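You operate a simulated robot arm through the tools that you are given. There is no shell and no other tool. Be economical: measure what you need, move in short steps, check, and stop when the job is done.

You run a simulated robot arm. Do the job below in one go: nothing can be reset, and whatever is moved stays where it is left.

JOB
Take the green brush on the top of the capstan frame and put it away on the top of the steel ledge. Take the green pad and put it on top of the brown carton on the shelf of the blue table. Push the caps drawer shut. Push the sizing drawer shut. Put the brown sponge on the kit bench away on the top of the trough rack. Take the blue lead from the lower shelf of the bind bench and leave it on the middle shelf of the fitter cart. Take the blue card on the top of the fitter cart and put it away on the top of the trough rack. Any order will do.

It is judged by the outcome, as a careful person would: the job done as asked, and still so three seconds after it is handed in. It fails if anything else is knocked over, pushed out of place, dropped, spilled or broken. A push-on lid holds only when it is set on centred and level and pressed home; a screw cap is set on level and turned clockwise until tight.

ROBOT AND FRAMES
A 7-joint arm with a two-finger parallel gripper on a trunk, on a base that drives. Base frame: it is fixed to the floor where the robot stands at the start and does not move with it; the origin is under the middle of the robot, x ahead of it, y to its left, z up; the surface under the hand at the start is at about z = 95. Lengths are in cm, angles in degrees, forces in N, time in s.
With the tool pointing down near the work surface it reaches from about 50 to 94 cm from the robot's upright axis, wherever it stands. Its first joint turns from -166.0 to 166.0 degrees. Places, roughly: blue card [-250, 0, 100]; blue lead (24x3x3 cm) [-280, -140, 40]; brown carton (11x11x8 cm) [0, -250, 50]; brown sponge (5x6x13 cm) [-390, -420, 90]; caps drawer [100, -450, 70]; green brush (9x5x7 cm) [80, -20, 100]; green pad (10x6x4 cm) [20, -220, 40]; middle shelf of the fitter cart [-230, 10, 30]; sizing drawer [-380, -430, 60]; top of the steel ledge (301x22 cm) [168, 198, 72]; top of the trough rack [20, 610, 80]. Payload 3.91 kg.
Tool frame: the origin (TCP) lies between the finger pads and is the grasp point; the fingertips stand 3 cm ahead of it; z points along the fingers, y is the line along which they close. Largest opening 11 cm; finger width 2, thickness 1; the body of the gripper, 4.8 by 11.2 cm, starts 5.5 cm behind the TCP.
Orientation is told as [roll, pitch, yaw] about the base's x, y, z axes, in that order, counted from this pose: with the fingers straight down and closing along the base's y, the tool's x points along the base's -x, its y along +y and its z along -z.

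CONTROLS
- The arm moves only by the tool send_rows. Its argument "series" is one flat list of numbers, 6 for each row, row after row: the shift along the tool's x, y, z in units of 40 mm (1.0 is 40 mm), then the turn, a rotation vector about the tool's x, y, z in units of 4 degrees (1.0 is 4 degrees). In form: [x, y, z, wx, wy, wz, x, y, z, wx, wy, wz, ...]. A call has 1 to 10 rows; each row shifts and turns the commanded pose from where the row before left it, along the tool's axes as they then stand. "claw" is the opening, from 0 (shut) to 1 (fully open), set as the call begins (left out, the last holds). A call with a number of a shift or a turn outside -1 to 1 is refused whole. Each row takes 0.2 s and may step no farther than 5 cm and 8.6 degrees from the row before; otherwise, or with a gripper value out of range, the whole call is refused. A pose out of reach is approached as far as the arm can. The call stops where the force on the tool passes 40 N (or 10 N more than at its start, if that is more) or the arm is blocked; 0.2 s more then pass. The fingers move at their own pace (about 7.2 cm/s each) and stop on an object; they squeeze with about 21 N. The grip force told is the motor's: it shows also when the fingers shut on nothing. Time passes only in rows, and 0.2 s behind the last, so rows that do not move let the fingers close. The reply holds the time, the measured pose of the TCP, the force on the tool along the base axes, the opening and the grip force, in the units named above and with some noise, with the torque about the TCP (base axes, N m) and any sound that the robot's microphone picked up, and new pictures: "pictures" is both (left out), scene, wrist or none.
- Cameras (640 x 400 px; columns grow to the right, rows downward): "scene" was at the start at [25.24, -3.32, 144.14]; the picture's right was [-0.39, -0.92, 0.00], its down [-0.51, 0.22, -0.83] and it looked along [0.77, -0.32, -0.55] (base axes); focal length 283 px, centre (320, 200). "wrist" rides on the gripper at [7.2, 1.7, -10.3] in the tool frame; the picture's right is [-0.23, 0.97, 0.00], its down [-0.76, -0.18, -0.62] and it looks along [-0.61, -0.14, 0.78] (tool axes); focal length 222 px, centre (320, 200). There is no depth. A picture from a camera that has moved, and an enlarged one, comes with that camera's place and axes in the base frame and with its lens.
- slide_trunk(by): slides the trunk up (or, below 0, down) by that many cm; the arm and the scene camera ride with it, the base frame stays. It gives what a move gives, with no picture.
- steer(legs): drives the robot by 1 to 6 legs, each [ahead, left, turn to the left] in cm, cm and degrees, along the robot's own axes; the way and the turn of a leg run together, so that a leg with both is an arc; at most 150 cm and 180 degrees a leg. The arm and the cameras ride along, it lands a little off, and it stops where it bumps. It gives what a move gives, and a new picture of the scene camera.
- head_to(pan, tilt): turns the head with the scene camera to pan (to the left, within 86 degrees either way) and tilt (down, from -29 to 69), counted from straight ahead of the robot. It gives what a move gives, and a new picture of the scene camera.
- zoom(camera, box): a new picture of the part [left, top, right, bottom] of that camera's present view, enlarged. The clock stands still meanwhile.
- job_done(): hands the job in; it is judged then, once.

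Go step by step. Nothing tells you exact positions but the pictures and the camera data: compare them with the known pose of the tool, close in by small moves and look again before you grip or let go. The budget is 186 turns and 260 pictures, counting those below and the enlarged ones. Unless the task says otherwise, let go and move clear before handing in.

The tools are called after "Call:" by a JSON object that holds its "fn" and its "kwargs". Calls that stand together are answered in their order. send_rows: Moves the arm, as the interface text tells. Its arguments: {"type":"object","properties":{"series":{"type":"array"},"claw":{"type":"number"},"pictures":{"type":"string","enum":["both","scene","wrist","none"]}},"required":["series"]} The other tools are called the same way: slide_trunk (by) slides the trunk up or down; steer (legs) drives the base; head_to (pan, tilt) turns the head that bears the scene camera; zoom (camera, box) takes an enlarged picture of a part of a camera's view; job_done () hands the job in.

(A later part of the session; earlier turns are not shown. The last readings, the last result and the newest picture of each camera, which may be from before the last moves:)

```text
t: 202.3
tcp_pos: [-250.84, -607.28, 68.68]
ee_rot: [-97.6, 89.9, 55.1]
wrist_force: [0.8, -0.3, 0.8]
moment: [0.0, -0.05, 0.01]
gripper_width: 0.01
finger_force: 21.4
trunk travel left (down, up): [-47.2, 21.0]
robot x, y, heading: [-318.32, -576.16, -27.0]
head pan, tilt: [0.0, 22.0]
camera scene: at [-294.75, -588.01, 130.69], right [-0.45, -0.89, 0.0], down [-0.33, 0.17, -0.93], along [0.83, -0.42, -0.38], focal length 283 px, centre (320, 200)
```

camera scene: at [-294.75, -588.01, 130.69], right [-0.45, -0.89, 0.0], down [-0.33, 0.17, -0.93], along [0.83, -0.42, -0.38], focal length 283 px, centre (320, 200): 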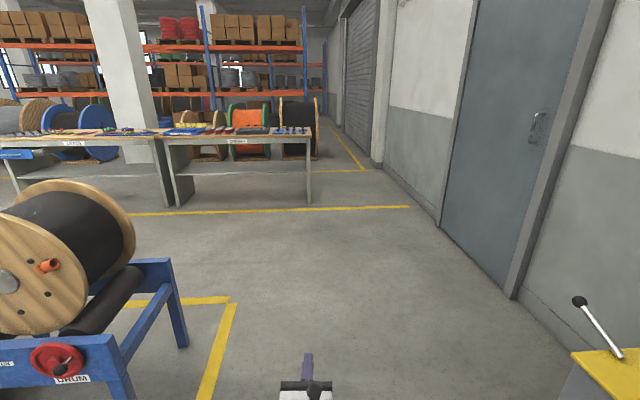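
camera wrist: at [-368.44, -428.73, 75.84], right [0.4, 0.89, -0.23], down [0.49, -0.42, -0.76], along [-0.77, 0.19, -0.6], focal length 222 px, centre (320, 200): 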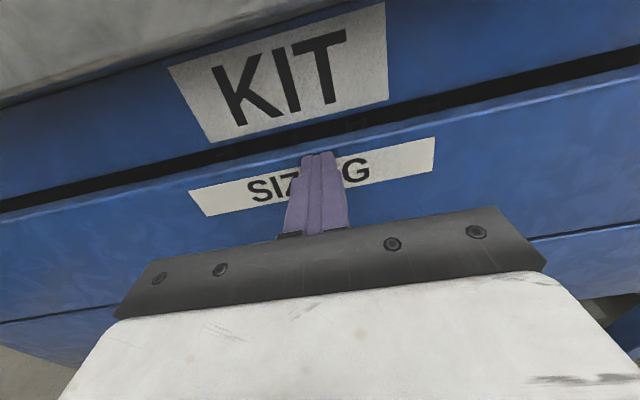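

The way is clear: I go ahead past the reel stand, then strafe north behind the line.

Call:
{"fn": "steer", "kwargs": {"legs": [[0, 0, 4], [145, 0, 0], [70, 0, 0]]}}

Call:
{"fn": "head_to", "kwargs": {"pan": 50, "tilt": 22}}

```text
t: 213.5
tcp_pos: [-48.52, -684.19, 68.63]
ee_rot: [-96.0, 89.8, 61.6]
wrist_force: [-0.2, 0.4, -0.4]
moment: [-0.02, -0.04, 0.01]
gripper_width: 0.0
finger_force: 20.9
trunk travel left (down, up): [-47.2, 21.0]
robot x, y, heading: [-118.17, -659.12, -22.0]
head pan, tilt: [0.0, 22.0]
camera scene: at [-93.86, -668.73, 130.69], right [-0.38, -0.93, 0.0], down [-0.35, 0.14, -0.93], along [0.86, -0.35, -0.37], focal length 283 px, centre (320, 200)
```

scene: 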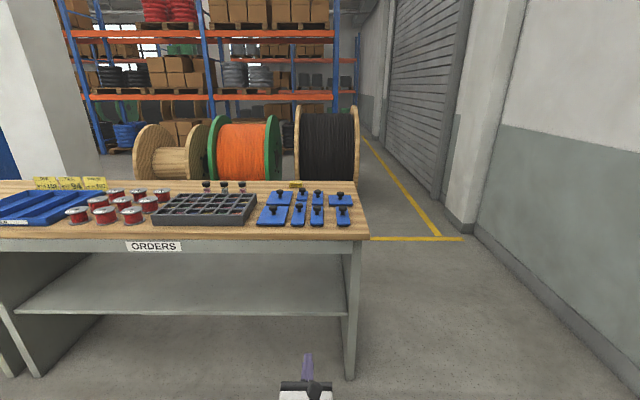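

```text
t: 214.7
tcp_pos: [-48.53, -684.2, 68.62]
ee_rot: [-97.6, 89.9, 60.0]
wrist_force: [-0.1, -0.5, -0.4]
moment: [0.02, 0.02, 0.0]
gripper_width: 0.0
finger_force: 20.8
trunk travel left (down, up): [-47.2, 21.0]
robot x, y, heading: [-118.64, -659.03, -22.4]
head pan, tilt: [50.0, 22.0]
camera scene: at [-94.26, -660.9, 130.7], right [0.47, -0.88, 0.0], down [-0.33, -0.17, -0.93], along [0.82, 0.43, -0.37], focal length 283 px, centre (320, 200)
```

scene: 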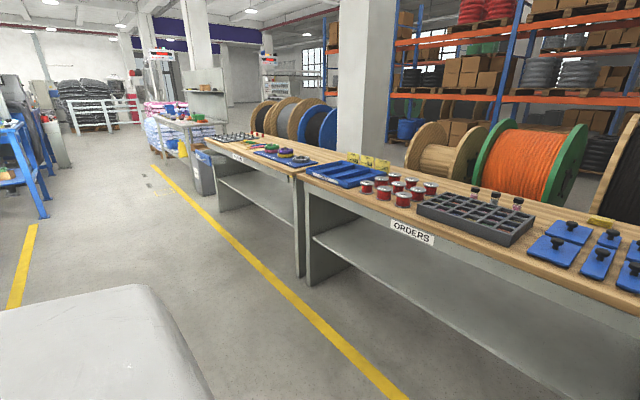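

Call:
{"fn": "steer", "kwargs": {"legs": [[0, 145, 0], [0, 128, 0]]}}

Call:
{"fn": "head_to", "kwargs": {"pan": 5, "tilt": 25}}

```text
t: 235.8
tcp_pos: [58.08, -436.93, 68.71]
ee_rot: [-97.3, 89.9, 58.6]
wrist_force: [-0.2, -0.1, 0.9]
moment: [0.01, -0.01, -0.01]
gripper_width: 0.01
finger_force: 21.2
trunk travel left (down, up): [-47.2, 21.0]
robot x, y, heading: [-10.85, -409.7, -24.1]
head pan, tilt: [50.0, 22.0]
camera scene: at [13.04, -412.23, 130.7], right [0.44, -0.9, 0.0], down [-0.34, -0.17, -0.93], along [0.83, 0.41, -0.37], focal length 283 px, centre (320, 200)
```

scene: 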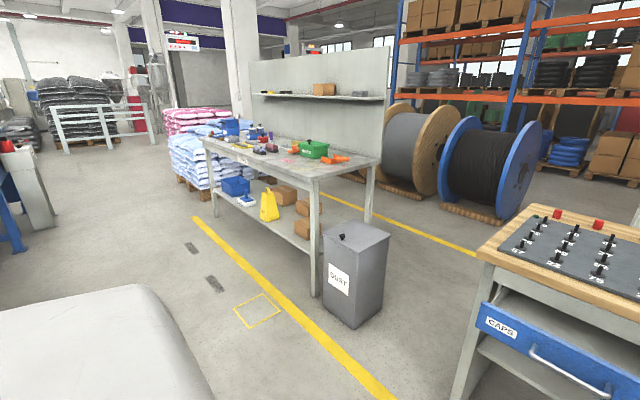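

```text
t: 236.9
tcp_pos: [57.96, -436.95, 68.75]
ee_rot: [-96.8, 89.9, 59.0]
wrist_force: [0.0, 0.0, -0.2]
moment: [-0.02, 0.02, -0.02]
gripper_width: 0.0
finger_force: 20.4
trunk travel left (down, up): [-47.2, 21.0]
robot x, y, heading: [-10.77, -409.51, -23.8]
head pan, tilt: [5.0, 25.0]
camera scene: at [13.43, -419.29, 130.21], right [-0.32, -0.95, 0.0], down [-0.4, 0.14, -0.91], along [0.86, -0.29, -0.42], focal length 283 px, centre (320, 200)
```

scene: 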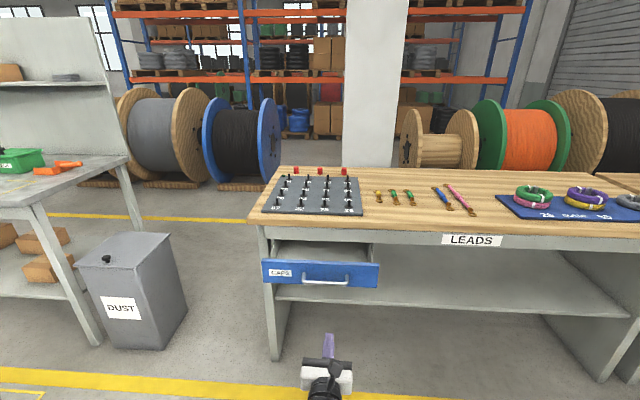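

The drawer face is about 25 cm ahead at z≈66–74, handle low on it. I raise and shift the fist slightly, then check with the wrist camera.

Call:
{"fn": "send_rows", "kwargs": {"series": [0.33, -0.55, 0.5, 0, 0, 0, 0.33, -0.55, 0.5, 0, 0, 0, 0, 0, 1, 0, 0, 0, 0, 0, 1, 0, 0, 0, 0, 0, 0.8, 0, 0, 0], "pictures": "both"}}

```text
t: 238.1
tcp_pos: [74.03, -439.15, 71.46]
ee_rot: [-93.1, 89.9, 62.9]
wrist_force: [-0.6, 0.2, 0.2]
moment: [-0.01, 0.0, 0.0]
gripper_width: 0.03
finger_force: 21.1
trunk travel left (down, up): [-47.2, 21.0]
robot x, y, heading: [-10.7, -409.89, -23.4]
head pan, tilt: [5.0, 25.0]
camera scene: at [13.43, -419.3, 130.21], right [-0.32, -0.95, 0.0], down [-0.4, 0.14, -0.91], along [0.86, -0.29, -0.42], focal length 283 px, centre (320, 200)
camera wrist: at [63.82, -436.44, 78.71], right [-0.4, -0.89, -0.23], down [-0.5, 0.42, -0.76], along [0.77, -0.19, -0.61], focal length 222 px, centre (320, 200)
```

scene: 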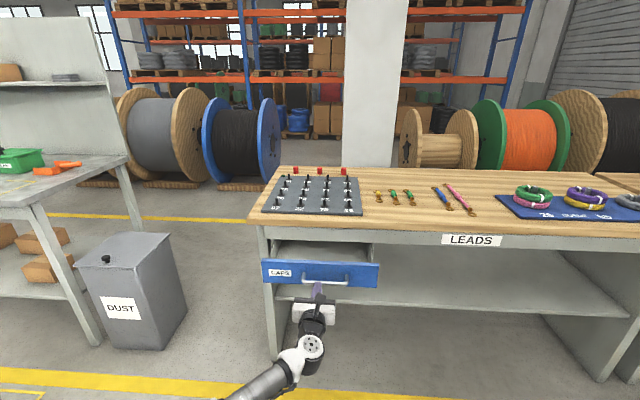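
wrist: 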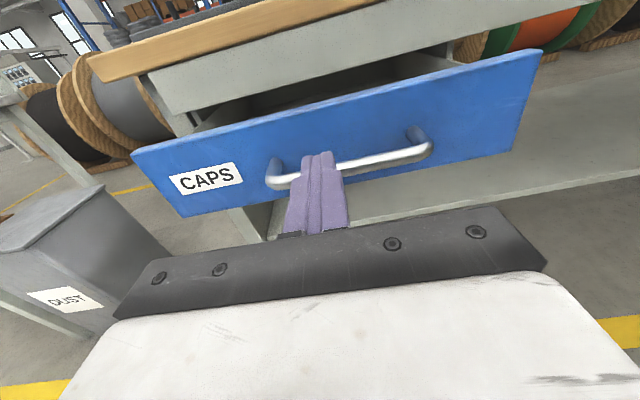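

The fist should pass just over the handle and meet the face. I push forward.

Call:
{"fn": "send_rows", "kwargs": {"series": [0, 0, 0.4, 0, 0, 0, 0, 0, 0.4, 0, 0, 0, 0, 0, 0.4, 0, 0, 0, 0, 0, 0.4, 0, 0, 0, 0, 0, 0.4, 0, 0, 0, 0, 0, 0.4, 0, 0, 0], "pictures": "both"}}

```text
t: 239.5
tcp_pos: [82.62, -442.93, 71.43]
ee_rot: [-99.6, 89.9, 56.3]
wrist_force: [-0.5, -0.1, 0.2]
moment: [-0.01, 0.0, -0.03]
gripper_width: 0.0
finger_force: 20.9
trunk travel left (down, up): [-47.2, 21.0]
robot x, y, heading: [-10.79, -409.87, -23.9]
head pan, tilt: [5.0, 25.0]
camera scene: at [13.43, -419.3, 130.21], right [-0.32, -0.95, 0.0], down [-0.4, 0.14, -0.91], along [0.86, -0.29, -0.42], focal length 283 px, centre (320, 200)
camera wrist: at [72.55, -440.27, 78.67], right [-0.4, -0.89, -0.23], down [-0.5, 0.42, -0.76], along [0.77, -0.19, -0.61], focal length 222 px, centre (320, 200)
```

scene: 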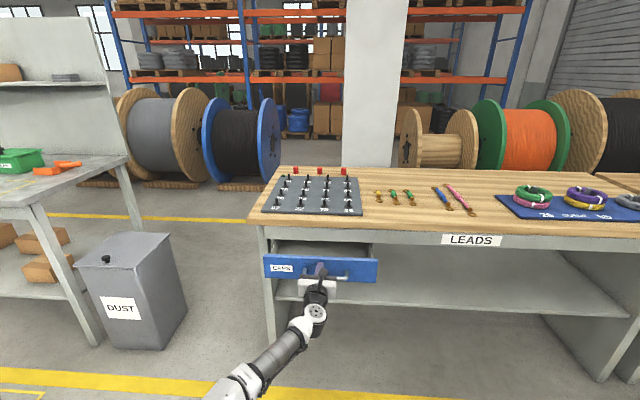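
wrist: 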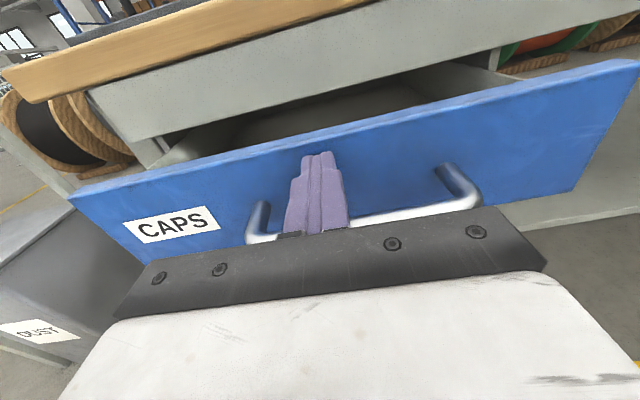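

Call:
{"fn": "send_rows", "kwargs": {"series": [0, 0, 0.4, 0, 0, 0, 0, 0, 0.4, 0, 0, 0, 0, 0, 0.4, 0, 0, 0, 0, 0, 0.4, 0, 0, 0, 0, 0, 0.4, 0, 0, 0, 0, 0, 0.4, 0, 0, 0], "pictures": "both"}}

```text
t: 240.9
tcp_pos: [91.32, -446.98, 71.28]
ee_rot: [-84.5, 89.8, 71.4]
wrist_force: [1.0, -0.7, -0.5]
moment: [0.0, 0.0, 0.0]
gripper_width: 0.0
finger_force: 20.5
trunk travel left (down, up): [-47.2, 21.0]
robot x, y, heading: [-10.75, -409.78, -23.8]
head pan, tilt: [5.0, 25.0]
camera scene: at [13.43, -419.31, 130.21], right [-0.32, -0.95, 0.0], down [-0.4, 0.14, -0.91], along [0.86, -0.29, -0.42], focal length 283 px, centre (320, 200)
camera wrist: at [81.18, -444.21, 78.54], right [-0.4, -0.89, -0.23], down [-0.5, 0.42, -0.76], along [0.77, -0.19, -0.61], focal length 222 px, centre (320, 200)
```

scene: 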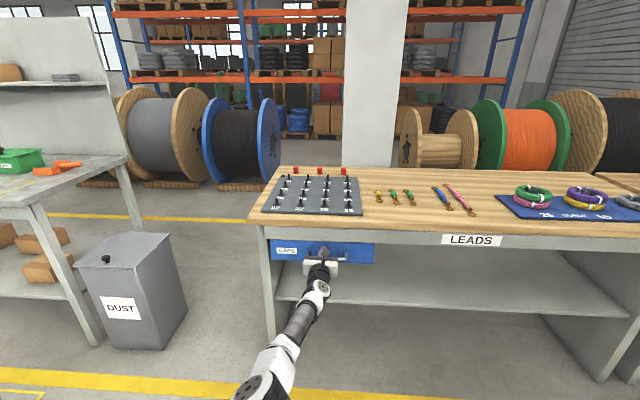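
wrist: 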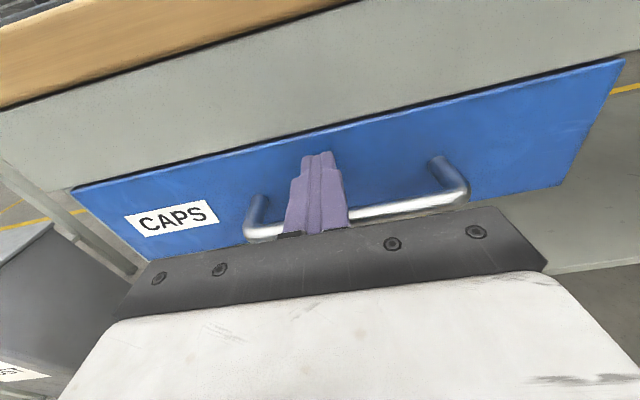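

Call:
{"fn": "send_rows", "kwargs": {"series": [0, 0, 0.2, 0, 0, 0, 0, 0, 0.2, 0, 0, 0, 0, 0, 0.2, 0, 0, 0, 0, 0, 0.2, 0, 0, 0, 0, 0, 0.2, 0, 0, 0, 0, 0, 0.2, 0, 0, 0, 0, 0, 0.2, 0, 0, 0, 0, 0, 0.2, 0, 0, 0], "pictures": "both"}}

Call:
{"fn": "zoom", "kwargs": {"camera": "scene", "box": [240, 200, 420, 310]}}

```text
t: 241.4
tcp_pos: [92.28, -447.4, 71.34]
ee_rot: [-127.7, 89.8, 28.2]
wrist_force: [-10.6, 4.4, 3.2]
moment: [0.0, -0.1, 0.08]
gripper_width: 0.0
finger_force: 21.1
trunk travel left (down, up): [-47.2, 21.0]
robot x, y, heading: [-11.28, -409.63, -23.7]
head pan, tilt: [5.0, 25.0]
stopped in row 2: the force on the tool passed its limit at 74 N (the readings are from after the stop); the commanded pose is now the measured one
camera scene: at [13.28, -419.23, 130.25], right [-0.32, -0.95, 0.0], down [-0.4, 0.14, -0.91], along [0.86, -0.29, -0.42], focal length 283 px, centre (320, 200)
camera wrist: at [82.07, -444.63, 78.59], right [-0.4, -0.89, -0.23], down [-0.49, 0.42, -0.76], along [0.77, -0.19, -0.6], focal length 222 px, centre (320, 200)
```

scene: 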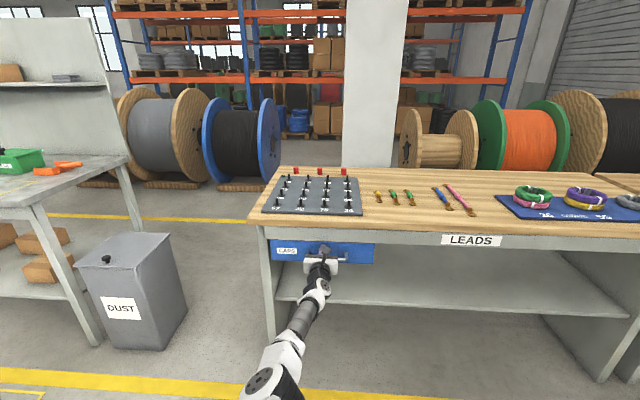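
wrist: 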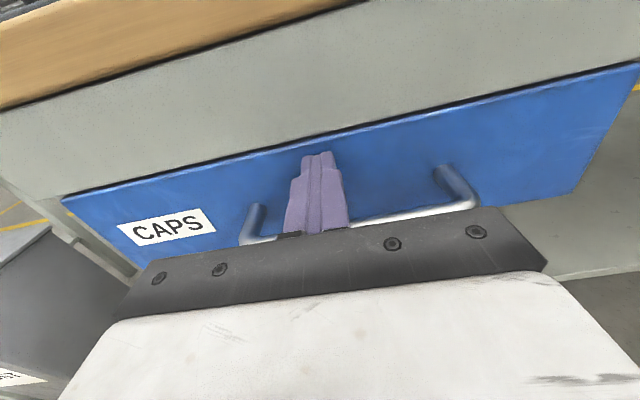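

```text
3.56 times, centred on (330, 255) of scene
camera zoom: at [13.28, -419.23, 130.25], right [-0.32, -0.95, 0.0], down [-0.4, 0.14, -0.91], along [0.86, -0.29, -0.42], focal length 1007 px, centre (284, 4)
```

zoom: 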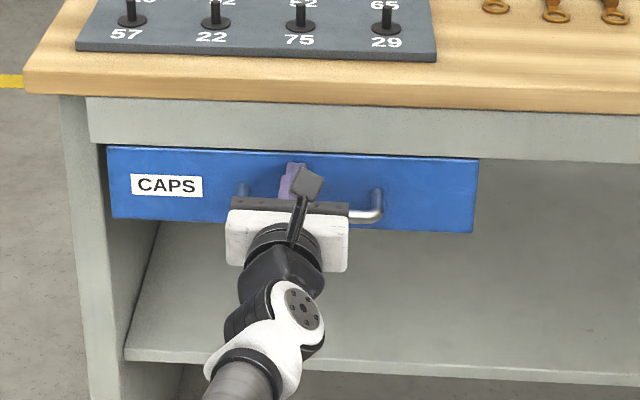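

The CAPS drawer is home. I retract and drive the same way back toward the kit bench for the sponge.

Call:
{"fn": "send_rows", "kwargs": {"series": [0, 0, -0.5, 0, 0, 0, 0, 0, -1, 0, 0, 0, 0, 0, -1, 0, 0, 0, 0, 0, -1, 0, 0, 0, 0, 0, -1, 0, 0, 0, 0, 0, -1, 0, 0, 0, 0, 0, -1, 0, 0, 0, 0, 0, -1, 0, 0, 0], "pictures": "scene"}}

Call:
{"fn": "steer", "kwargs": {"legs": [[0, -140, 0], [0, -140, 0], [-150, 0, 0], [-70, 0, 0], [0, 110, 0]]}}

```text
t: 243.2
tcp_pos: [64.77, -434.9, 70.97]
ee_rot: [-74.4, 89.9, 81.5]
wrist_force: [0.6, -0.5, 0.2]
moment: [-0.02, 0.03, 0.0]
gripper_width: 0.0
finger_force: 20.9
trunk travel left (down, up): [-47.2, 21.0]
robot x, y, heading: [-11.14, -410.02, -23.3]
head pan, tilt: [5.0, 25.0]
camera scene: at [13.41, -419.28, 130.22], right [-0.32, -0.95, 0.0], down [-0.4, 0.14, -0.91], along [0.86, -0.29, -0.42], focal length 283 px, centre (320, 200)
```

scene: 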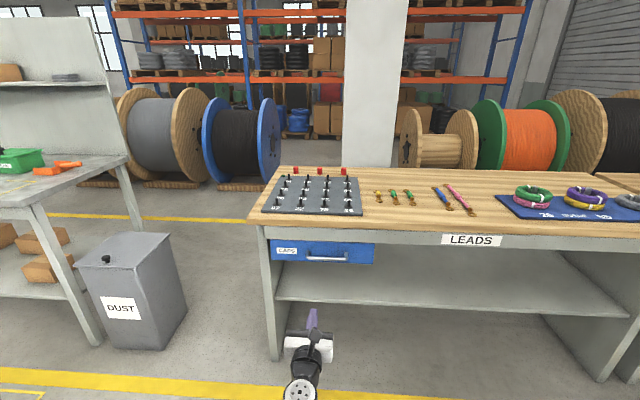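

```text
t: 283.9
tcp_pos: [-203.8, -508.15, 70.89]
ee_rot: [-84.7, 89.8, 69.9]
wrist_force: [-0.6, -0.2, -0.1]
moment: [-0.01, -0.03, 0.0]
gripper_width: 0.0
finger_force: 21.2
trunk travel left (down, up): [-47.2, 21.0]
robot x, y, heading: [-279.28, -480.83, -25.1]
head pan, tilt: [5.0, 25.0]
camera scene: at [-254.8, -491.08, 130.21], right [-0.34, -0.94, 0.0], down [-0.4, 0.15, -0.91], along [0.85, -0.31, -0.42], focal length 283 px, centre (320, 200)
```

scene: 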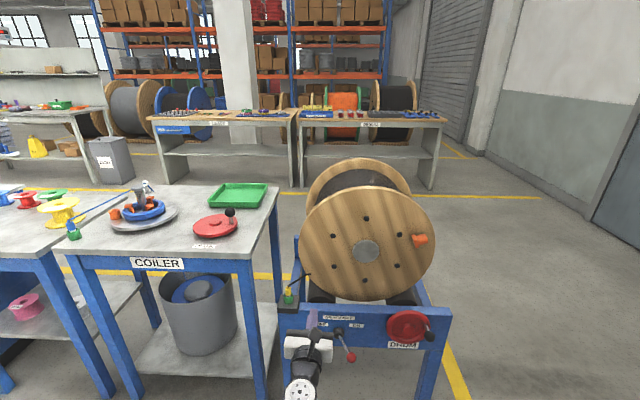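

Now I turn round to face the kit bench and raise the hand to mid-sponge height.

Call:
{"fn": "steer", "kwargs": {"legs": [[0, 0, 180], [0, 0, 2]]}}

Call:
{"fn": "slide_trunk", "kwargs": {"by": 20}}

Call:
{"fn": "head_to", "kwargs": {"pan": 0, "tilt": 32}}

```text
t: 292.4
tcp_pos: [-356.31, -460.73, 70.96]
ee_rot: [-84.1, 89.7, -104.4]
wrist_force: [0.0, -0.8, -0.4]
moment: [0.03, -0.01, 0.03]
gripper_width: 0.0
finger_force: 20.7
trunk travel left (down, up): [-47.2, 21.0]
robot x, y, heading: [-279.14, -480.49, 160.0]
head pan, tilt: [5.0, 25.0]
camera scene: at [-303.73, -472.55, 130.21], right [0.26, 0.97, 0.0], down [0.41, -0.11, -0.91], along [-0.88, 0.23, -0.42], focal length 283 px, centre (320, 200)
```

scene: 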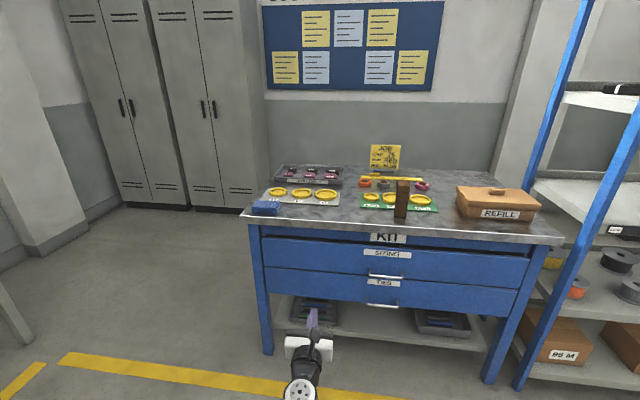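

```text
t: 294.6
tcp_pos: [-356.22, -460.72, 90.82]
ee_rot: [-81.5, 89.8, -101.6]
wrist_force: [0.9, -0.4, 0.2]
moment: [0.0, -0.02, -0.04]
gripper_width: 0.0
finger_force: 20.9
trunk travel left (down, up): [-67.2, 1.0]
robot x, y, heading: [-279.06, -480.96, 160.0]
head pan, tilt: [5.0, 25.0]
```

```text
t: 295.2
tcp_pos: [-356.22, -460.71, 90.96]
ee_rot: [-83.5, 89.8, -103.7]
wrist_force: [-0.5, 0.2, -0.3]
moment: [-0.02, 0.0, -0.01]
gripper_width: 0.01
finger_force: 21.1
trunk travel left (down, up): [-67.2, 1.0]
robot x, y, heading: [-278.71, -480.61, 160.3]
head pan, tilt: [0.0, 32.0]
camera scene: at [-303.25, -471.87, 149.1], right [0.34, 0.94, 0.0], down [0.5, -0.18, -0.85], along [-0.8, 0.29, -0.53], focal length 283 px, centre (320, 200)
```

scene: 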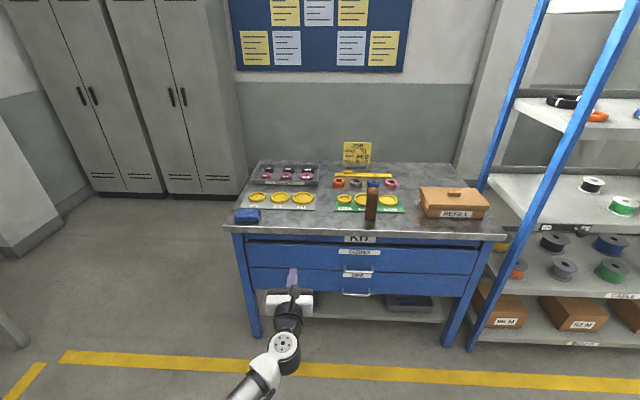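

Call:
{"fn": "zoom", "kwargs": {"camera": "scene", "box": [310, 150, 440, 240]}}

Call:
{"fn": "zoom", "kwargs": {"camera": "wrist", "box": [320, 0, 640, 200]}}

```text
4.44 times, centred on (375, 195) of scene
camera zoom: at [-303.25, -471.87, 149.1], right [0.34, 0.94, 0.0], down [0.5, -0.18, -0.85], along [-0.8, 0.29, -0.53], focal length 1258 px, centre (76, 222)
```

zoom: 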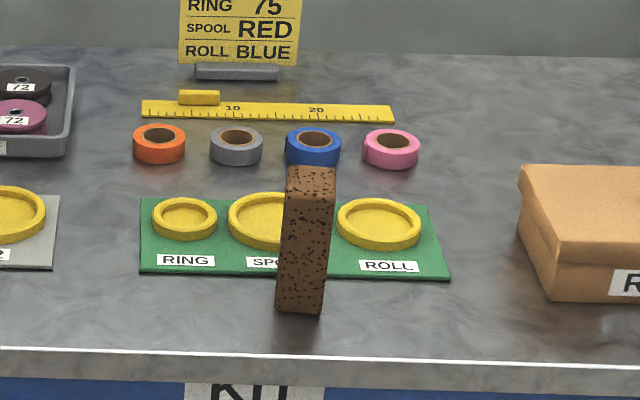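

```text
2.00 times, centred on (480, 100) of wrist
camera zoom: at [-345.89, -462.56, 98.26], right [0.33, 0.91, -0.23], down [0.52, -0.38, -0.76], along [-0.78, 0.13, -0.61], focal length 444 px, centre (0, 400)
```

zoom: 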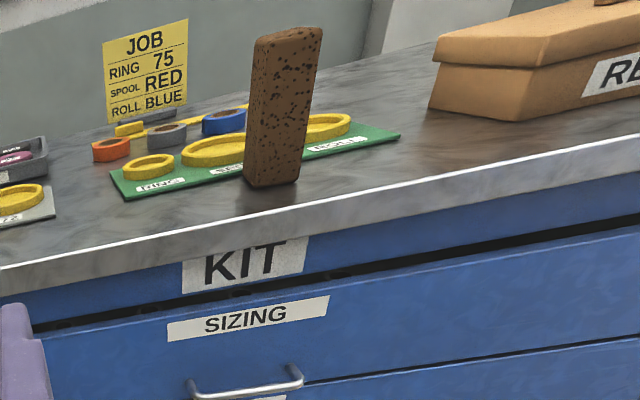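

Bench top is at z≈78.4 and the sponge centre ≈ [-390.4, -417.3]. I align the base, open the hand and approach.

Call:
{"fn": "steer", "kwargs": {"legs": [[0, 0, -4.5], [30, -19, 0]]}}

Call:
{"fn": "slide_trunk", "kwargs": {"by": -4}}

Call:
{"fn": "send_rows", "kwargs": {"series": [0, 0, 0, 0, 0, 0, 0, 0, 0, 0, 0, 0, 0, 0, 0, 0, 0, 0, 0, 0, 0, 0, 0, 0], "claw": 0.95, "pictures": "wrist"}}

```text
t: 298.0
tcp_pos: [-374.02, -425.85, 90.98]
ee_rot: [-75.4, 89.8, -99.6]
wrist_force: [0.0, 0.1, -0.2]
moment: [-0.02, 0.03, 0.0]
gripper_width: 0.0
finger_force: 20.9
trunk travel left (down, up): [-67.2, 1.0]
robot x, y, heading: [-298.12, -451.26, 156.3]
head pan, tilt: [0.0, 32.0]
camera scene: at [-321.99, -440.68, 149.09], right [0.4, 0.91, 0.0], down [0.48, -0.21, -0.85], along [-0.78, 0.34, -0.53], focal length 283 px, centre (320, 200)
```

scene: 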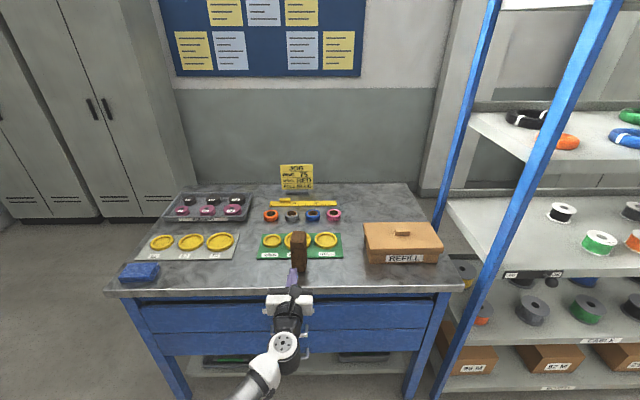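

```text
t: 298.8
tcp_pos: [-374.0, -425.88, 87.04]
ee_rot: [-86.9, 89.8, -111.2]
wrist_force: [-1.3, -0.3, 0.2]
moment: [0.03, 0.0, 0.01]
gripper_width: 0.03
finger_force: 21.0
trunk travel left (down, up): [-63.2, 5.0]
robot x, y, heading: [-298.08, -451.25, 155.9]
head pan, tilt: [0.0, 32.0]
```

```text
t: 299.8
tcp_pos: [-373.95, -425.97, 87.06]
ee_rot: [-82.9, 89.8, -107.0]
wrist_force: [-0.7, -0.2, -0.8]
moment: [-0.04, 0.0, 0.0]
gripper_width: 10.46
finger_force: 0.1
trunk travel left (down, up): [-63.2, 5.0]
robot x, y, heading: [-298.4, -451.31, 156.1]
head pan, tilt: [0.0, 32.0]
camera wrist: at [-363.83, -428.47, 94.26], right [0.4, 0.89, -0.23], down [0.5, -0.42, -0.76], along [-0.77, 0.19, -0.61], focal length 222 px, centre (320, 200)
```

wrist: 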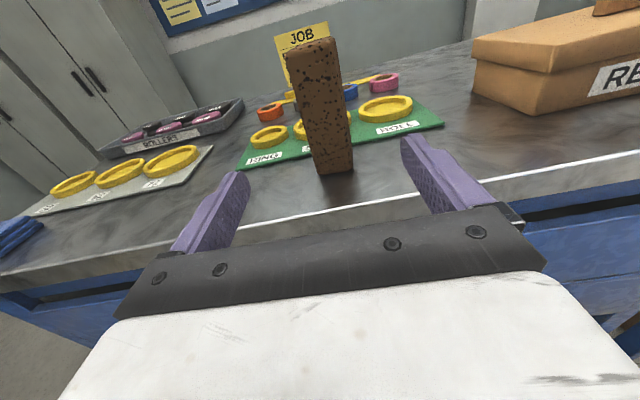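

Centred. I move forward around the sponge and grip it.

Call:
{"fn": "send_rows", "kwargs": {"series": [0, 0.06, 0.9, 0, 0, 0, 0, 0.06, 0.9, 0, 0, 0, 0, 0.06, 0.9, 0, 0, 0, 0, 0.06, 0.9, 0, 0, 0], "pictures": "wrist"}}

```text
t: 300.8
tcp_pos: [-386.9, -419.07, 86.92]
ee_rot: [-74.5, 89.8, -98.5]
wrist_force: [0.2, -0.4, 0.2]
moment: [0.0, 0.0, 0.0]
gripper_width: 10.48
finger_force: 0.1
trunk travel left (down, up): [-63.2, 5.0]
robot x, y, heading: [-298.31, -451.66, 156.0]
head pan, tilt: [0.0, 32.0]
camera wrist: at [-376.75, -421.68, 94.2], right [0.4, 0.89, -0.23], down [0.5, -0.42, -0.76], along [-0.77, 0.19, -0.61], focal length 222 px, centre (320, 200)
```

wrist: 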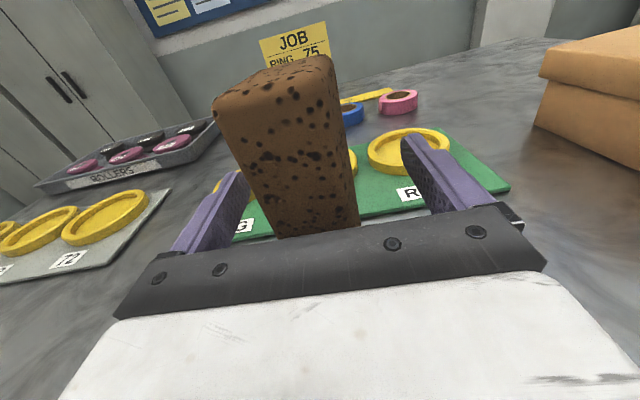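

Call:
{"fn": "send_rows", "kwargs": {"series": [0, -0.22, 0, 0, 0, 0, 0, 0, 0.45, 0, 0, 0, 0, 0, 0.4, 0, 0, 0], "pictures": "wrist"}}

Call:
{"fn": "zoom", "kwargs": {"camera": "scene", "box": [220, 200, 380, 300]}}

```text
t: 301.6
tcp_pos: [-390.27, -418.57, 86.79]
ee_rot: [-81.1, 89.8, -105.3]
wrist_force: [0.2, 0.4, -1.1]
moment: [0.02, 0.01, -0.03]
gripper_width: 10.45
finger_force: 0.1
trunk travel left (down, up): [-63.2, 5.0]
robot x, y, heading: [-297.91, -451.33, 156.1]
head pan, tilt: [0.0, 32.0]
camera wrist: at [-380.12, -421.18, 94.24], right [0.4, 0.89, -0.23], down [0.5, -0.42, -0.76], along [-0.77, 0.19, -0.61], focal length 222 px, centre (320, 200)
```

wrist: 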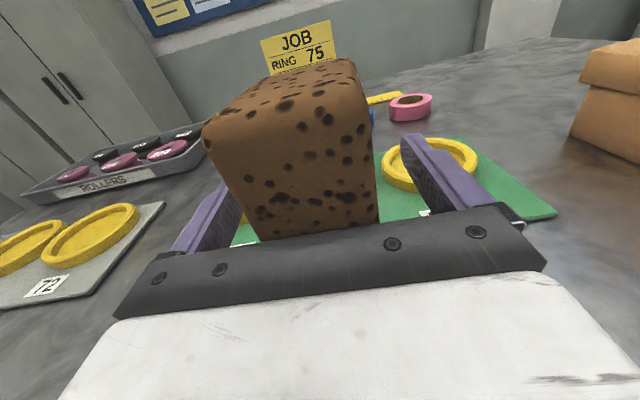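

```text
4.00 times, centred on (300, 250) of scene
camera zoom: at [-321.95, -440.72, 145.1], right [0.4, 0.91, 0.0], down [0.48, -0.21, -0.85], along [-0.78, 0.34, -0.53], focal length 1133 px, centre (400, 0)
```

zoom: 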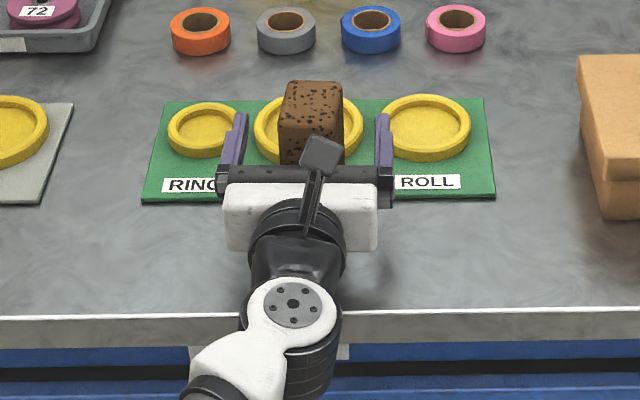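

Call:
{"fn": "send_rows", "kwargs": {"series": [0, 0, 0, 0, 0, 0, 0, 0, 0, 0, 0, 0, 0, 0, 0, 0, 0, 0, 0, 0, 0, 0, 0, 0], "claw": 0, "pictures": "none"}}

Call:
{"fn": "send_rows", "kwargs": {"series": [0.5, 0, 0, 0, 0, 0, 0.8, 0, 0, 0, 0, 0, 0.8, 0, 0, 0, 0, 0, 0.4, 0, 0, 0, 0, 0], "pictures": "both"}}

```text
t: 302.6
tcp_pos: [-390.25, -418.65, 86.98]
ee_rot: [-87.2, 89.9, -111.3]
wrist_force: [-0.4, 0.2, 0.9]
moment: [0.01, 0.01, 0.01]
gripper_width: 4.3
finger_force: 21.0
trunk travel left (down, up): [-63.2, 5.0]
robot x, y, heading: [-298.32, -451.36, 156.1]
head pan, tilt: [0.0, 32.0]
```

```text
t: 303.6
tcp_pos: [-390.12, -418.36, 96.98]
ee_rot: [-73.2, 89.8, -97.2]
wrist_force: [0.6, 0.2, -0.5]
moment: [-0.01, 0.01, -0.03]
gripper_width: 4.33
finger_force: 21.8
trunk travel left (down, up): [-63.2, 5.0]
robot x, y, heading: [-298.13, -451.62, 156.2]
head pan, tilt: [0.0, 32.0]
camera scene: at [-321.94, -440.73, 145.1], right [0.4, 0.91, 0.0], down [0.48, -0.21, -0.85], along [-0.78, 0.34, -0.53], focal length 283 px, centre (320, 200)
camera wrist: at [-379.99, -420.97, 104.27], right [0.4, 0.89, -0.23], down [0.5, -0.42, -0.76], along [-0.77, 0.19, -0.61], focal length 222 px, centre (320, 200)
```

scene: 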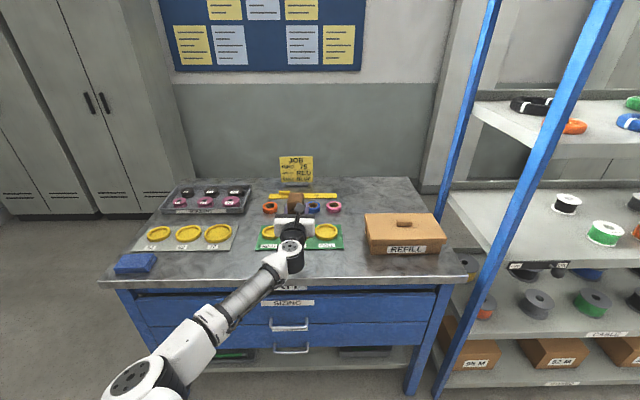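
wrist: 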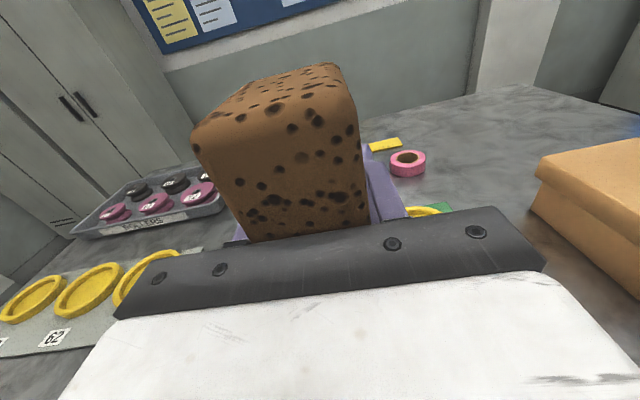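

The sponge is held. I draw back, turn up the aisle, and drive north toward the trough rack.

Call:
{"fn": "steer", "kwargs": {"legs": [[-28, 0, 0]]}}

Call:
{"fn": "send_rows", "kwargs": {"series": [0, 0, -0.9, 0, 0, 0, 0, 0, -0.9, 0, 0, 0, 0, 0, -0.9, 0, 0, 0, 0, 0, -0.9, 0, 0, 0, 0, 0, -0.9, 0, 0, 0, 0, 0, -0.9, 0, 0, 0], "pictures": "none"}}

Call:
{"fn": "head_to", "kwargs": {"pan": 0, "tilt": 20}}

Call:
{"fn": "steer", "kwargs": {"legs": [[0, 0, -90], [150, 0, 0], [150, 0, 0]]}}

```text
t: 305.6
tcp_pos: [-364.7, -429.57, 97.07]
ee_rot: [-95.2, 89.8, -119.5]
wrist_force: [0.2, 0.5, 1.0]
moment: [-0.01, 0.0, 0.0]
gripper_width: 4.34
finger_force: 20.6
trunk travel left (down, up): [-63.2, 5.0]
robot x, y, heading: [-272.82, -462.38, 156.1]
head pan, tilt: [0.0, 32.0]
camera scene: at [-296.51, -451.98, 145.12], right [0.4, 0.91, 0.0], down [0.48, -0.21, -0.85], along [-0.78, 0.34, -0.53], focal length 283 px, centre (320, 200)
```

scene: 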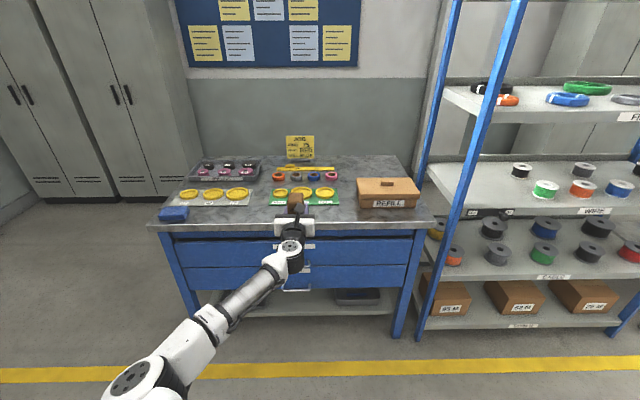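

```text
t: 307.0
tcp_pos: [-344.86, -438.56, 97.06]
ee_rot: [-93.0, 90.0, -117.2]
wrist_force: [1.0, 0.5, -0.6]
moment: [0.02, -0.02, 0.01]
gripper_width: 4.34
finger_force: 21.4
trunk travel left (down, up): [-63.2, 5.0]
robot x, y, heading: [-273.07, -462.76, 155.9]
head pan, tilt: [0.0, 32.0]
```

```text
t: 307.7
tcp_pos: [-345.05, -438.47, 97.06]
ee_rot: [-84.5, 89.7, -108.8]
wrist_force: [-0.2, 0.4, 0.1]
moment: [-0.03, -0.03, 0.0]
gripper_width: 4.33
finger_force: 21.0
trunk travel left (down, up): [-63.2, 5.0]
robot x, y, heading: [-273.02, -462.56, 156.3]
head pan, tilt: [0.0, 20.0]
camera scene: at [-296.9, -451.81, 147.02], right [0.4, 0.91, 0.0], down [0.31, -0.14, -0.94], along [-0.86, 0.38, -0.34], focal length 283 px, centre (320, 200)
```

scene: 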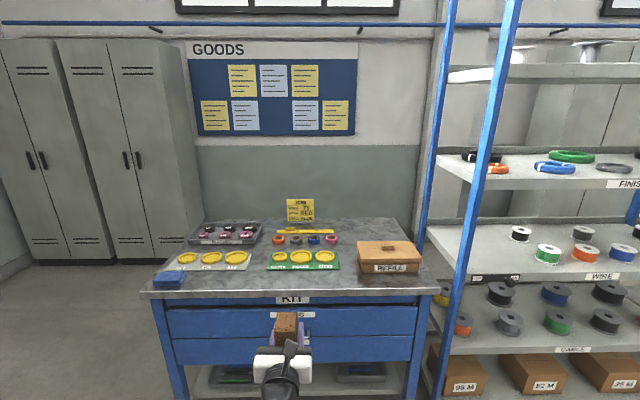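

```text
t: 326.1
tcp_pos: [-117.27, -120.25, 97.11]
ee_rot: [-78.8, 89.8, 165.4]
wrist_force: [0.2, 0.2, -0.1]
moment: [0.02, -0.05, -0.01]
gripper_width: 4.35
finger_force: 21.1
trunk travel left (down, up): [-63.2, 5.0]
robot x, y, heading: [-143.4, -191.39, 64.5]
head pan, tilt: [0.0, 20.0]
camera scene: at [-131.84, -167.71, 147.02], right [0.9, -0.43, 0.0], down [-0.15, -0.31, -0.94], along [0.4, 0.85, -0.34], focal length 283 px, centre (320, 200)
```

scene: 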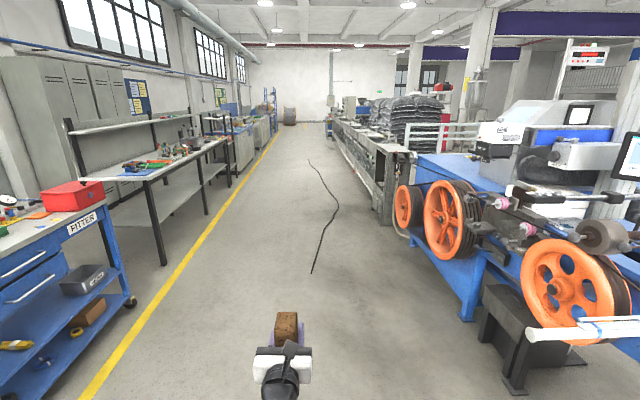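

The aisle is clear; I shift left of the floor cord and continue north.

Call:
{"fn": "steer", "kwargs": {"legs": [[0, 0, 2.5], [50, 30, 0], [150, 0, 0], [150, 0, 0], [150, 0, 0], [60, 0, 0]]}}

Call:
{"fn": "head_to", "kwargs": {"pan": 40, "tilt": 20}}

```text
t: 354.2
tcp_pos: [64.79, 416.03, 97.05]
ee_rot: [-75.4, 89.8, 173.3]
wrist_force: [0.1, -0.5, -0.3]
moment: [0.03, -0.03, -0.04]
gripper_width: 4.34
finger_force: 20.4
trunk travel left (down, up): [-63.2, 5.0]
robot x, y, heading: [44.62, 343.0, 68.9]
head pan, tilt: [0.0, 20.0]
camera scene: at [53.75, 367.55, 147.01], right [0.93, -0.36, 0.0], down [-0.12, -0.32, -0.94], along [0.34, 0.88, -0.34], focal length 283 px, centre (320, 200)
```

scene: 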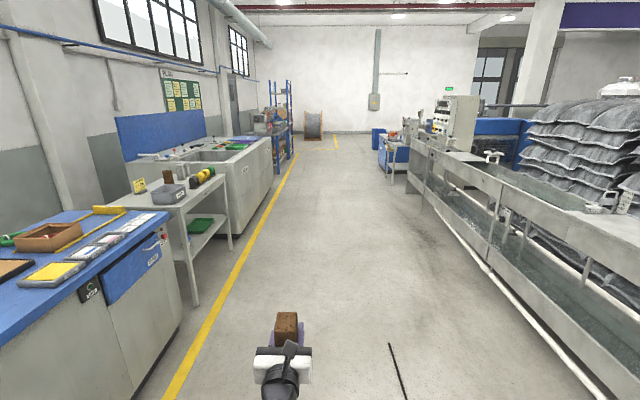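

```text
t: 355.2
tcp_pos: [64.88, 416.06, 97.05]
ee_rot: [-82.6, 89.8, 166.0]
wrist_force: [0.5, 0.4, -0.6]
moment: [0.0, -0.01, 0.02]
gripper_width: 4.32
finger_force: 21.2
trunk travel left (down, up): [-63.2, 5.0]
robot x, y, heading: [43.87, 343.04, 68.5]
head pan, tilt: [40.0, 20.0]
camera scene: at [47.37, 367.64, 147.02], right [0.95, 0.32, 0.0], down [0.11, -0.32, -0.94], along [-0.3, 0.89, -0.34], focal length 283 px, centre (320, 200)
```

scene: 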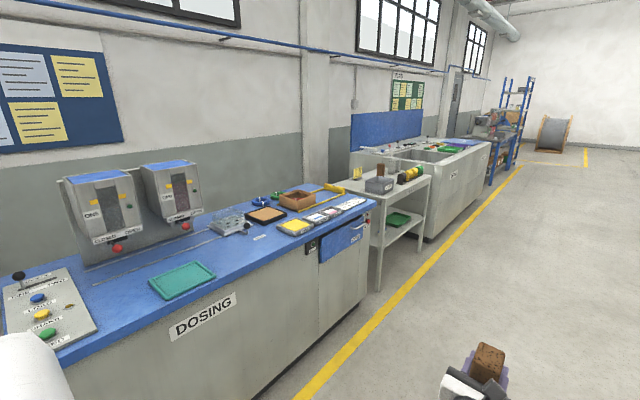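

The trough rack should be the small grey two-tier table beside the sink, at image (385,185). I zoom in.

Call:
{"fn": "zoom", "kwargs": {"camera": "scene", "box": [310, 140, 470, 260]}}

```text
3.33 times, centred on (390, 200) of scene
camera zoom: at [47.37, 367.64, 147.02], right [0.95, 0.32, 0.0], down [0.11, -0.32, -0.94], along [-0.3, 0.89, -0.34], focal length 944 px, centre (87, 200)
```

zoom: 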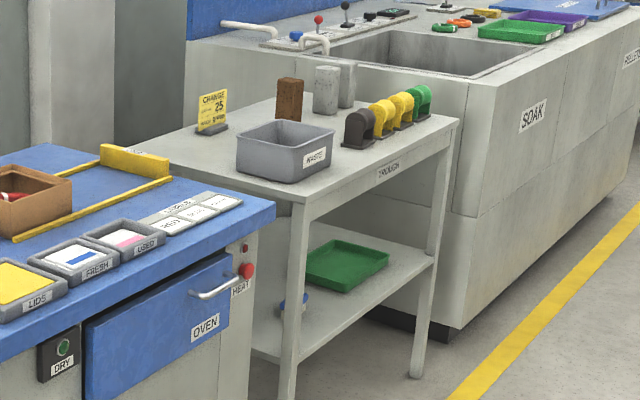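

The TROUGH rack's top has free spots. I drive level with it and turn to face it.

Call:
{"fn": "steer", "kwargs": {"legs": [[150, -12, 0], [80, 0, 0], [0, 0, 88]]}}

Call:
{"fn": "head_to", "kwargs": {"pan": 0, "tilt": 35}}

```text
refused: leg 1 is longer than a leg can be; nothing moved
```

```text
t: 356.3
tcp_pos: [64.89, 416.01, 97.05]
ee_rot: [-82.7, 89.8, 165.9]
wrist_force: [0.1, 0.7, -0.3]
moment: [-0.01, 0.0, 0.01]
gripper_width: 4.35
finger_force: 20.8
trunk travel left (down, up): [-63.2, 5.0]
robot x, y, heading: [44.6, 342.83, 68.8]
head pan, tilt: [0.0, 35.0]
camera scene: at [53.54, 367.04, 144.64], right [0.93, -0.36, 0.0], down [-0.21, -0.53, -0.82], along [0.3, 0.76, -0.57], focal length 283 px, centre (320, 200)
```

scene: 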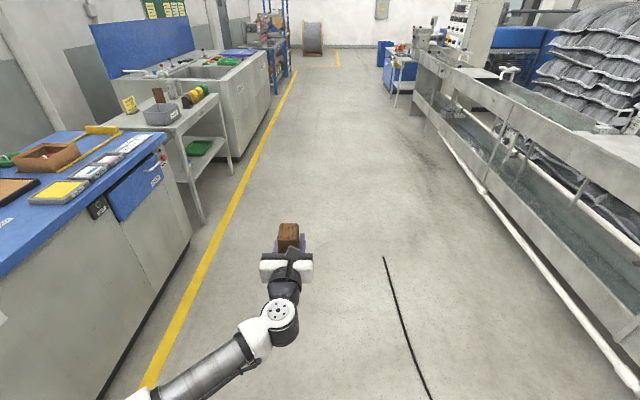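

Call:
{"fn": "steer", "kwargs": {"legs": [[110, -12, 0], [118, 0, 0], [0, 0, 88]]}}

Call:
{"fn": "zoom", "kwargs": {"camera": "scene", "box": [160, 150, 480, 350]}}

```text
t: 371.4
tcp_pos: [66.92, 570.75, 97.15]
ee_rot: [-83.0, 89.8, -105.5]
wrist_force: [0.1, 0.2, -0.5]
moment: [0.0, 0.01, -0.02]
gripper_width: 4.35
finger_force: 20.5
trunk travel left (down, up): [-63.2, 5.0]
robot x, y, heading: [139.67, 548.46, 157.5]
head pan, tilt: [0.0, 35.0]
camera scene: at [115.99, 558.51, 144.64], right [0.38, 0.93, 0.0], down [0.53, -0.22, -0.82], along [-0.76, 0.31, -0.57], focal length 283 px, centre (320, 200)
```

scene: 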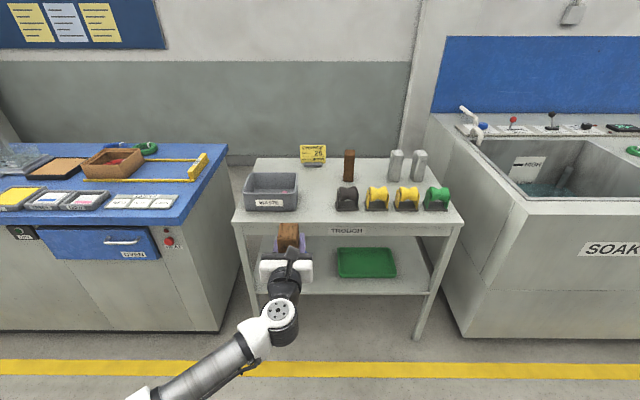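

```text
2.00 times, centred on (320, 250) of scene
camera zoom: at [115.99, 558.51, 144.64], right [0.38, 0.93, 0.0], down [0.53, -0.22, -0.82], along [-0.76, 0.31, -0.57], focal length 566 px, centre (320, 100)
```

zoom: 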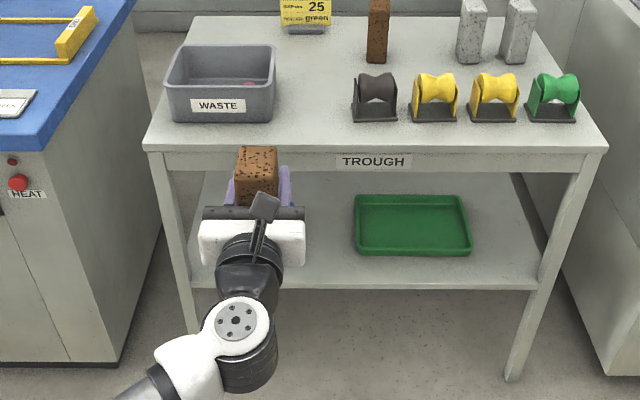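

I'll put the sponge in the gap between the WASTE tray and the black roller, near the front: target ≈ [34, 590], rack top z≈79.2.

Call:
{"fn": "steer", "kwargs": {"legs": [[20, -5.5, 0]]}}

Call:
{"fn": "send_rows", "kwargs": {"series": [0, 0, 0, 0, 0, 0], "pictures": "wrist"}}

```text
t: 373.1
tcp_pos: [50.21, 583.54, 97.01]
ee_rot: [-70.3, 89.8, -92.8]
wrist_force: [-0.3, 0.3, -0.4]
moment: [0.01, 0.01, 0.0]
gripper_width: 4.36
finger_force: 21.0
trunk travel left (down, up): [-63.2, 5.0]
robot x, y, heading: [123.03, 561.45, 157.6]
head pan, tilt: [0.0, 35.0]
camera scene: at [99.15, 571.39, 144.61], right [0.38, 0.93, 0.0], down [0.53, -0.22, -0.82], along [-0.76, 0.31, -0.57], focal length 283 px, centre (320, 200)
```

scene: 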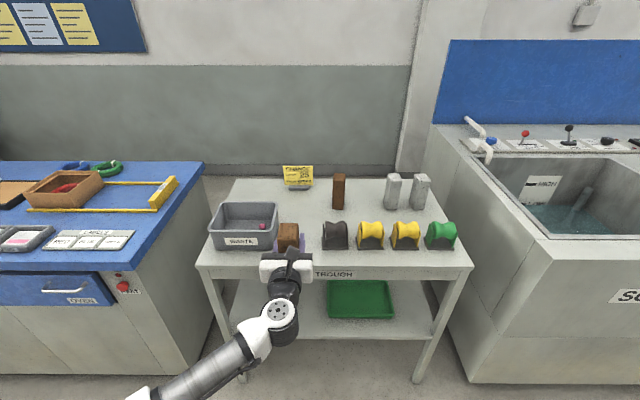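

```text
t: 373.5
tcp_pos: [50.22, 583.59, 97.0]
ee_rot: [-79.2, 89.9, -101.8]
wrist_force: [-0.8, -0.2, -0.5]
moment: [0.04, 0.01, 0.02]
gripper_width: 4.33
finger_force: 20.5
trunk travel left (down, up): [-63.2, 5.0]
robot x, y, heading: [122.7, 561.86, 157.5]
head pan, tilt: [0.0, 35.0]
camera wrist: at [60.48, 581.25, 104.32], right [0.37, 0.9, -0.23], down [0.51, -0.41, -0.76], along [-0.78, 0.17, -0.61], focal length 222 px, centre (320, 200)
```

wrist: 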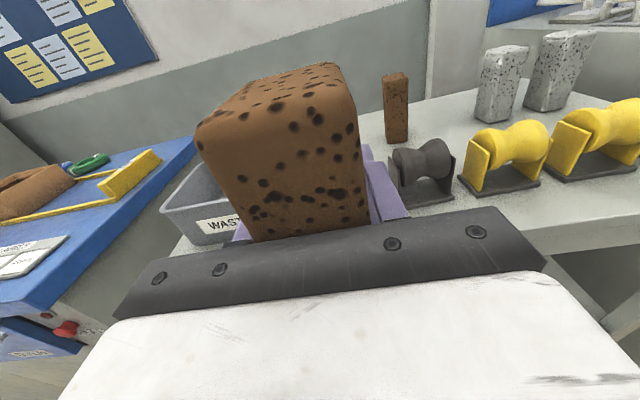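

Call:
{"fn": "send_rows", "kwargs": {"series": [0, 0.03, 0.88, 0, 0, 0, 0, 0.03, 0.88, 0, 0, 0, 0, 0.03, 0.88, 0, 0, 0, 0, 0.03, 0.88, 0, 0, 0, 0, 0.03, 0.88, 0, 0, 0], "pictures": "both"}}

Call:
{"fn": "zoom", "kwargs": {"camera": "scene", "box": [200, 160, 360, 260]}}

```text
t: 374.7
tcp_pos: [34.2, 590.77, 97.14]
ee_rot: [-72.8, 89.9, -95.4]
wrist_force: [-0.2, 0.0, -0.7]
moment: [0.0, -0.02, 0.02]
gripper_width: 4.35
finger_force: 20.9
trunk travel left (down, up): [-63.2, 5.0]
robot x, y, heading: [122.75, 561.46, 157.6]
head pan, tilt: [0.0, 35.0]
camera scene: at [99.19, 571.37, 144.62], right [0.38, 0.93, 0.0], down [0.53, -0.22, -0.82], along [-0.76, 0.31, -0.57], focal length 283 px, centre (320, 200)
camera wrist: at [44.43, 588.52, 104.42], right [0.37, 0.9, -0.23], down [0.51, -0.41, -0.76], along [-0.78, 0.17, -0.61], focal length 222 px, centre (320, 200)
```

scene: 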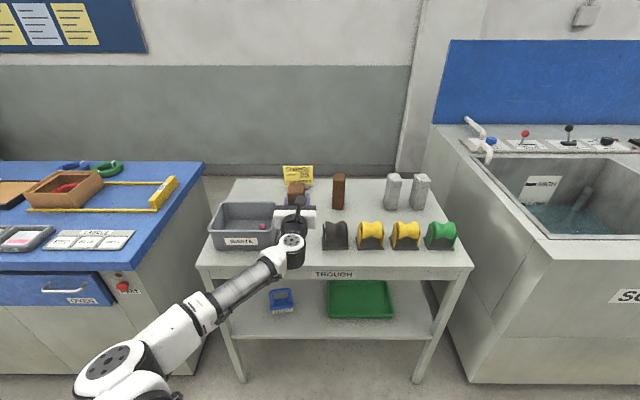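
wrist: 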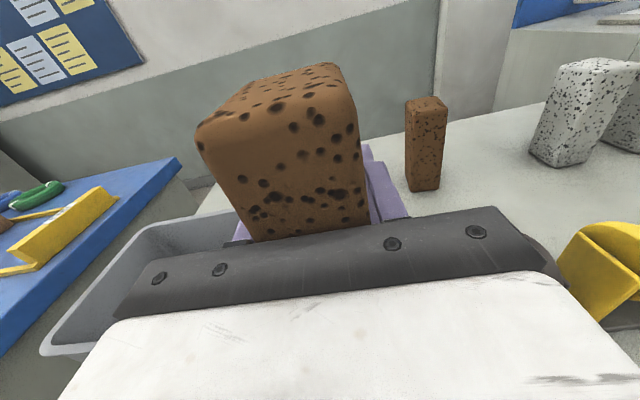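

```text
4.00 times, centred on (280, 210) of scene
camera zoom: at [99.19, 571.37, 144.62], right [0.38, 0.93, 0.0], down [0.53, -0.22, -0.82], along [-0.76, 0.31, -0.57], focal length 1133 px, centre (480, 160)
```

zoom: 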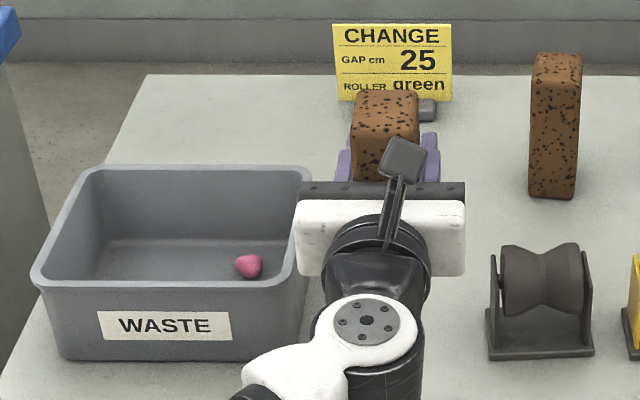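

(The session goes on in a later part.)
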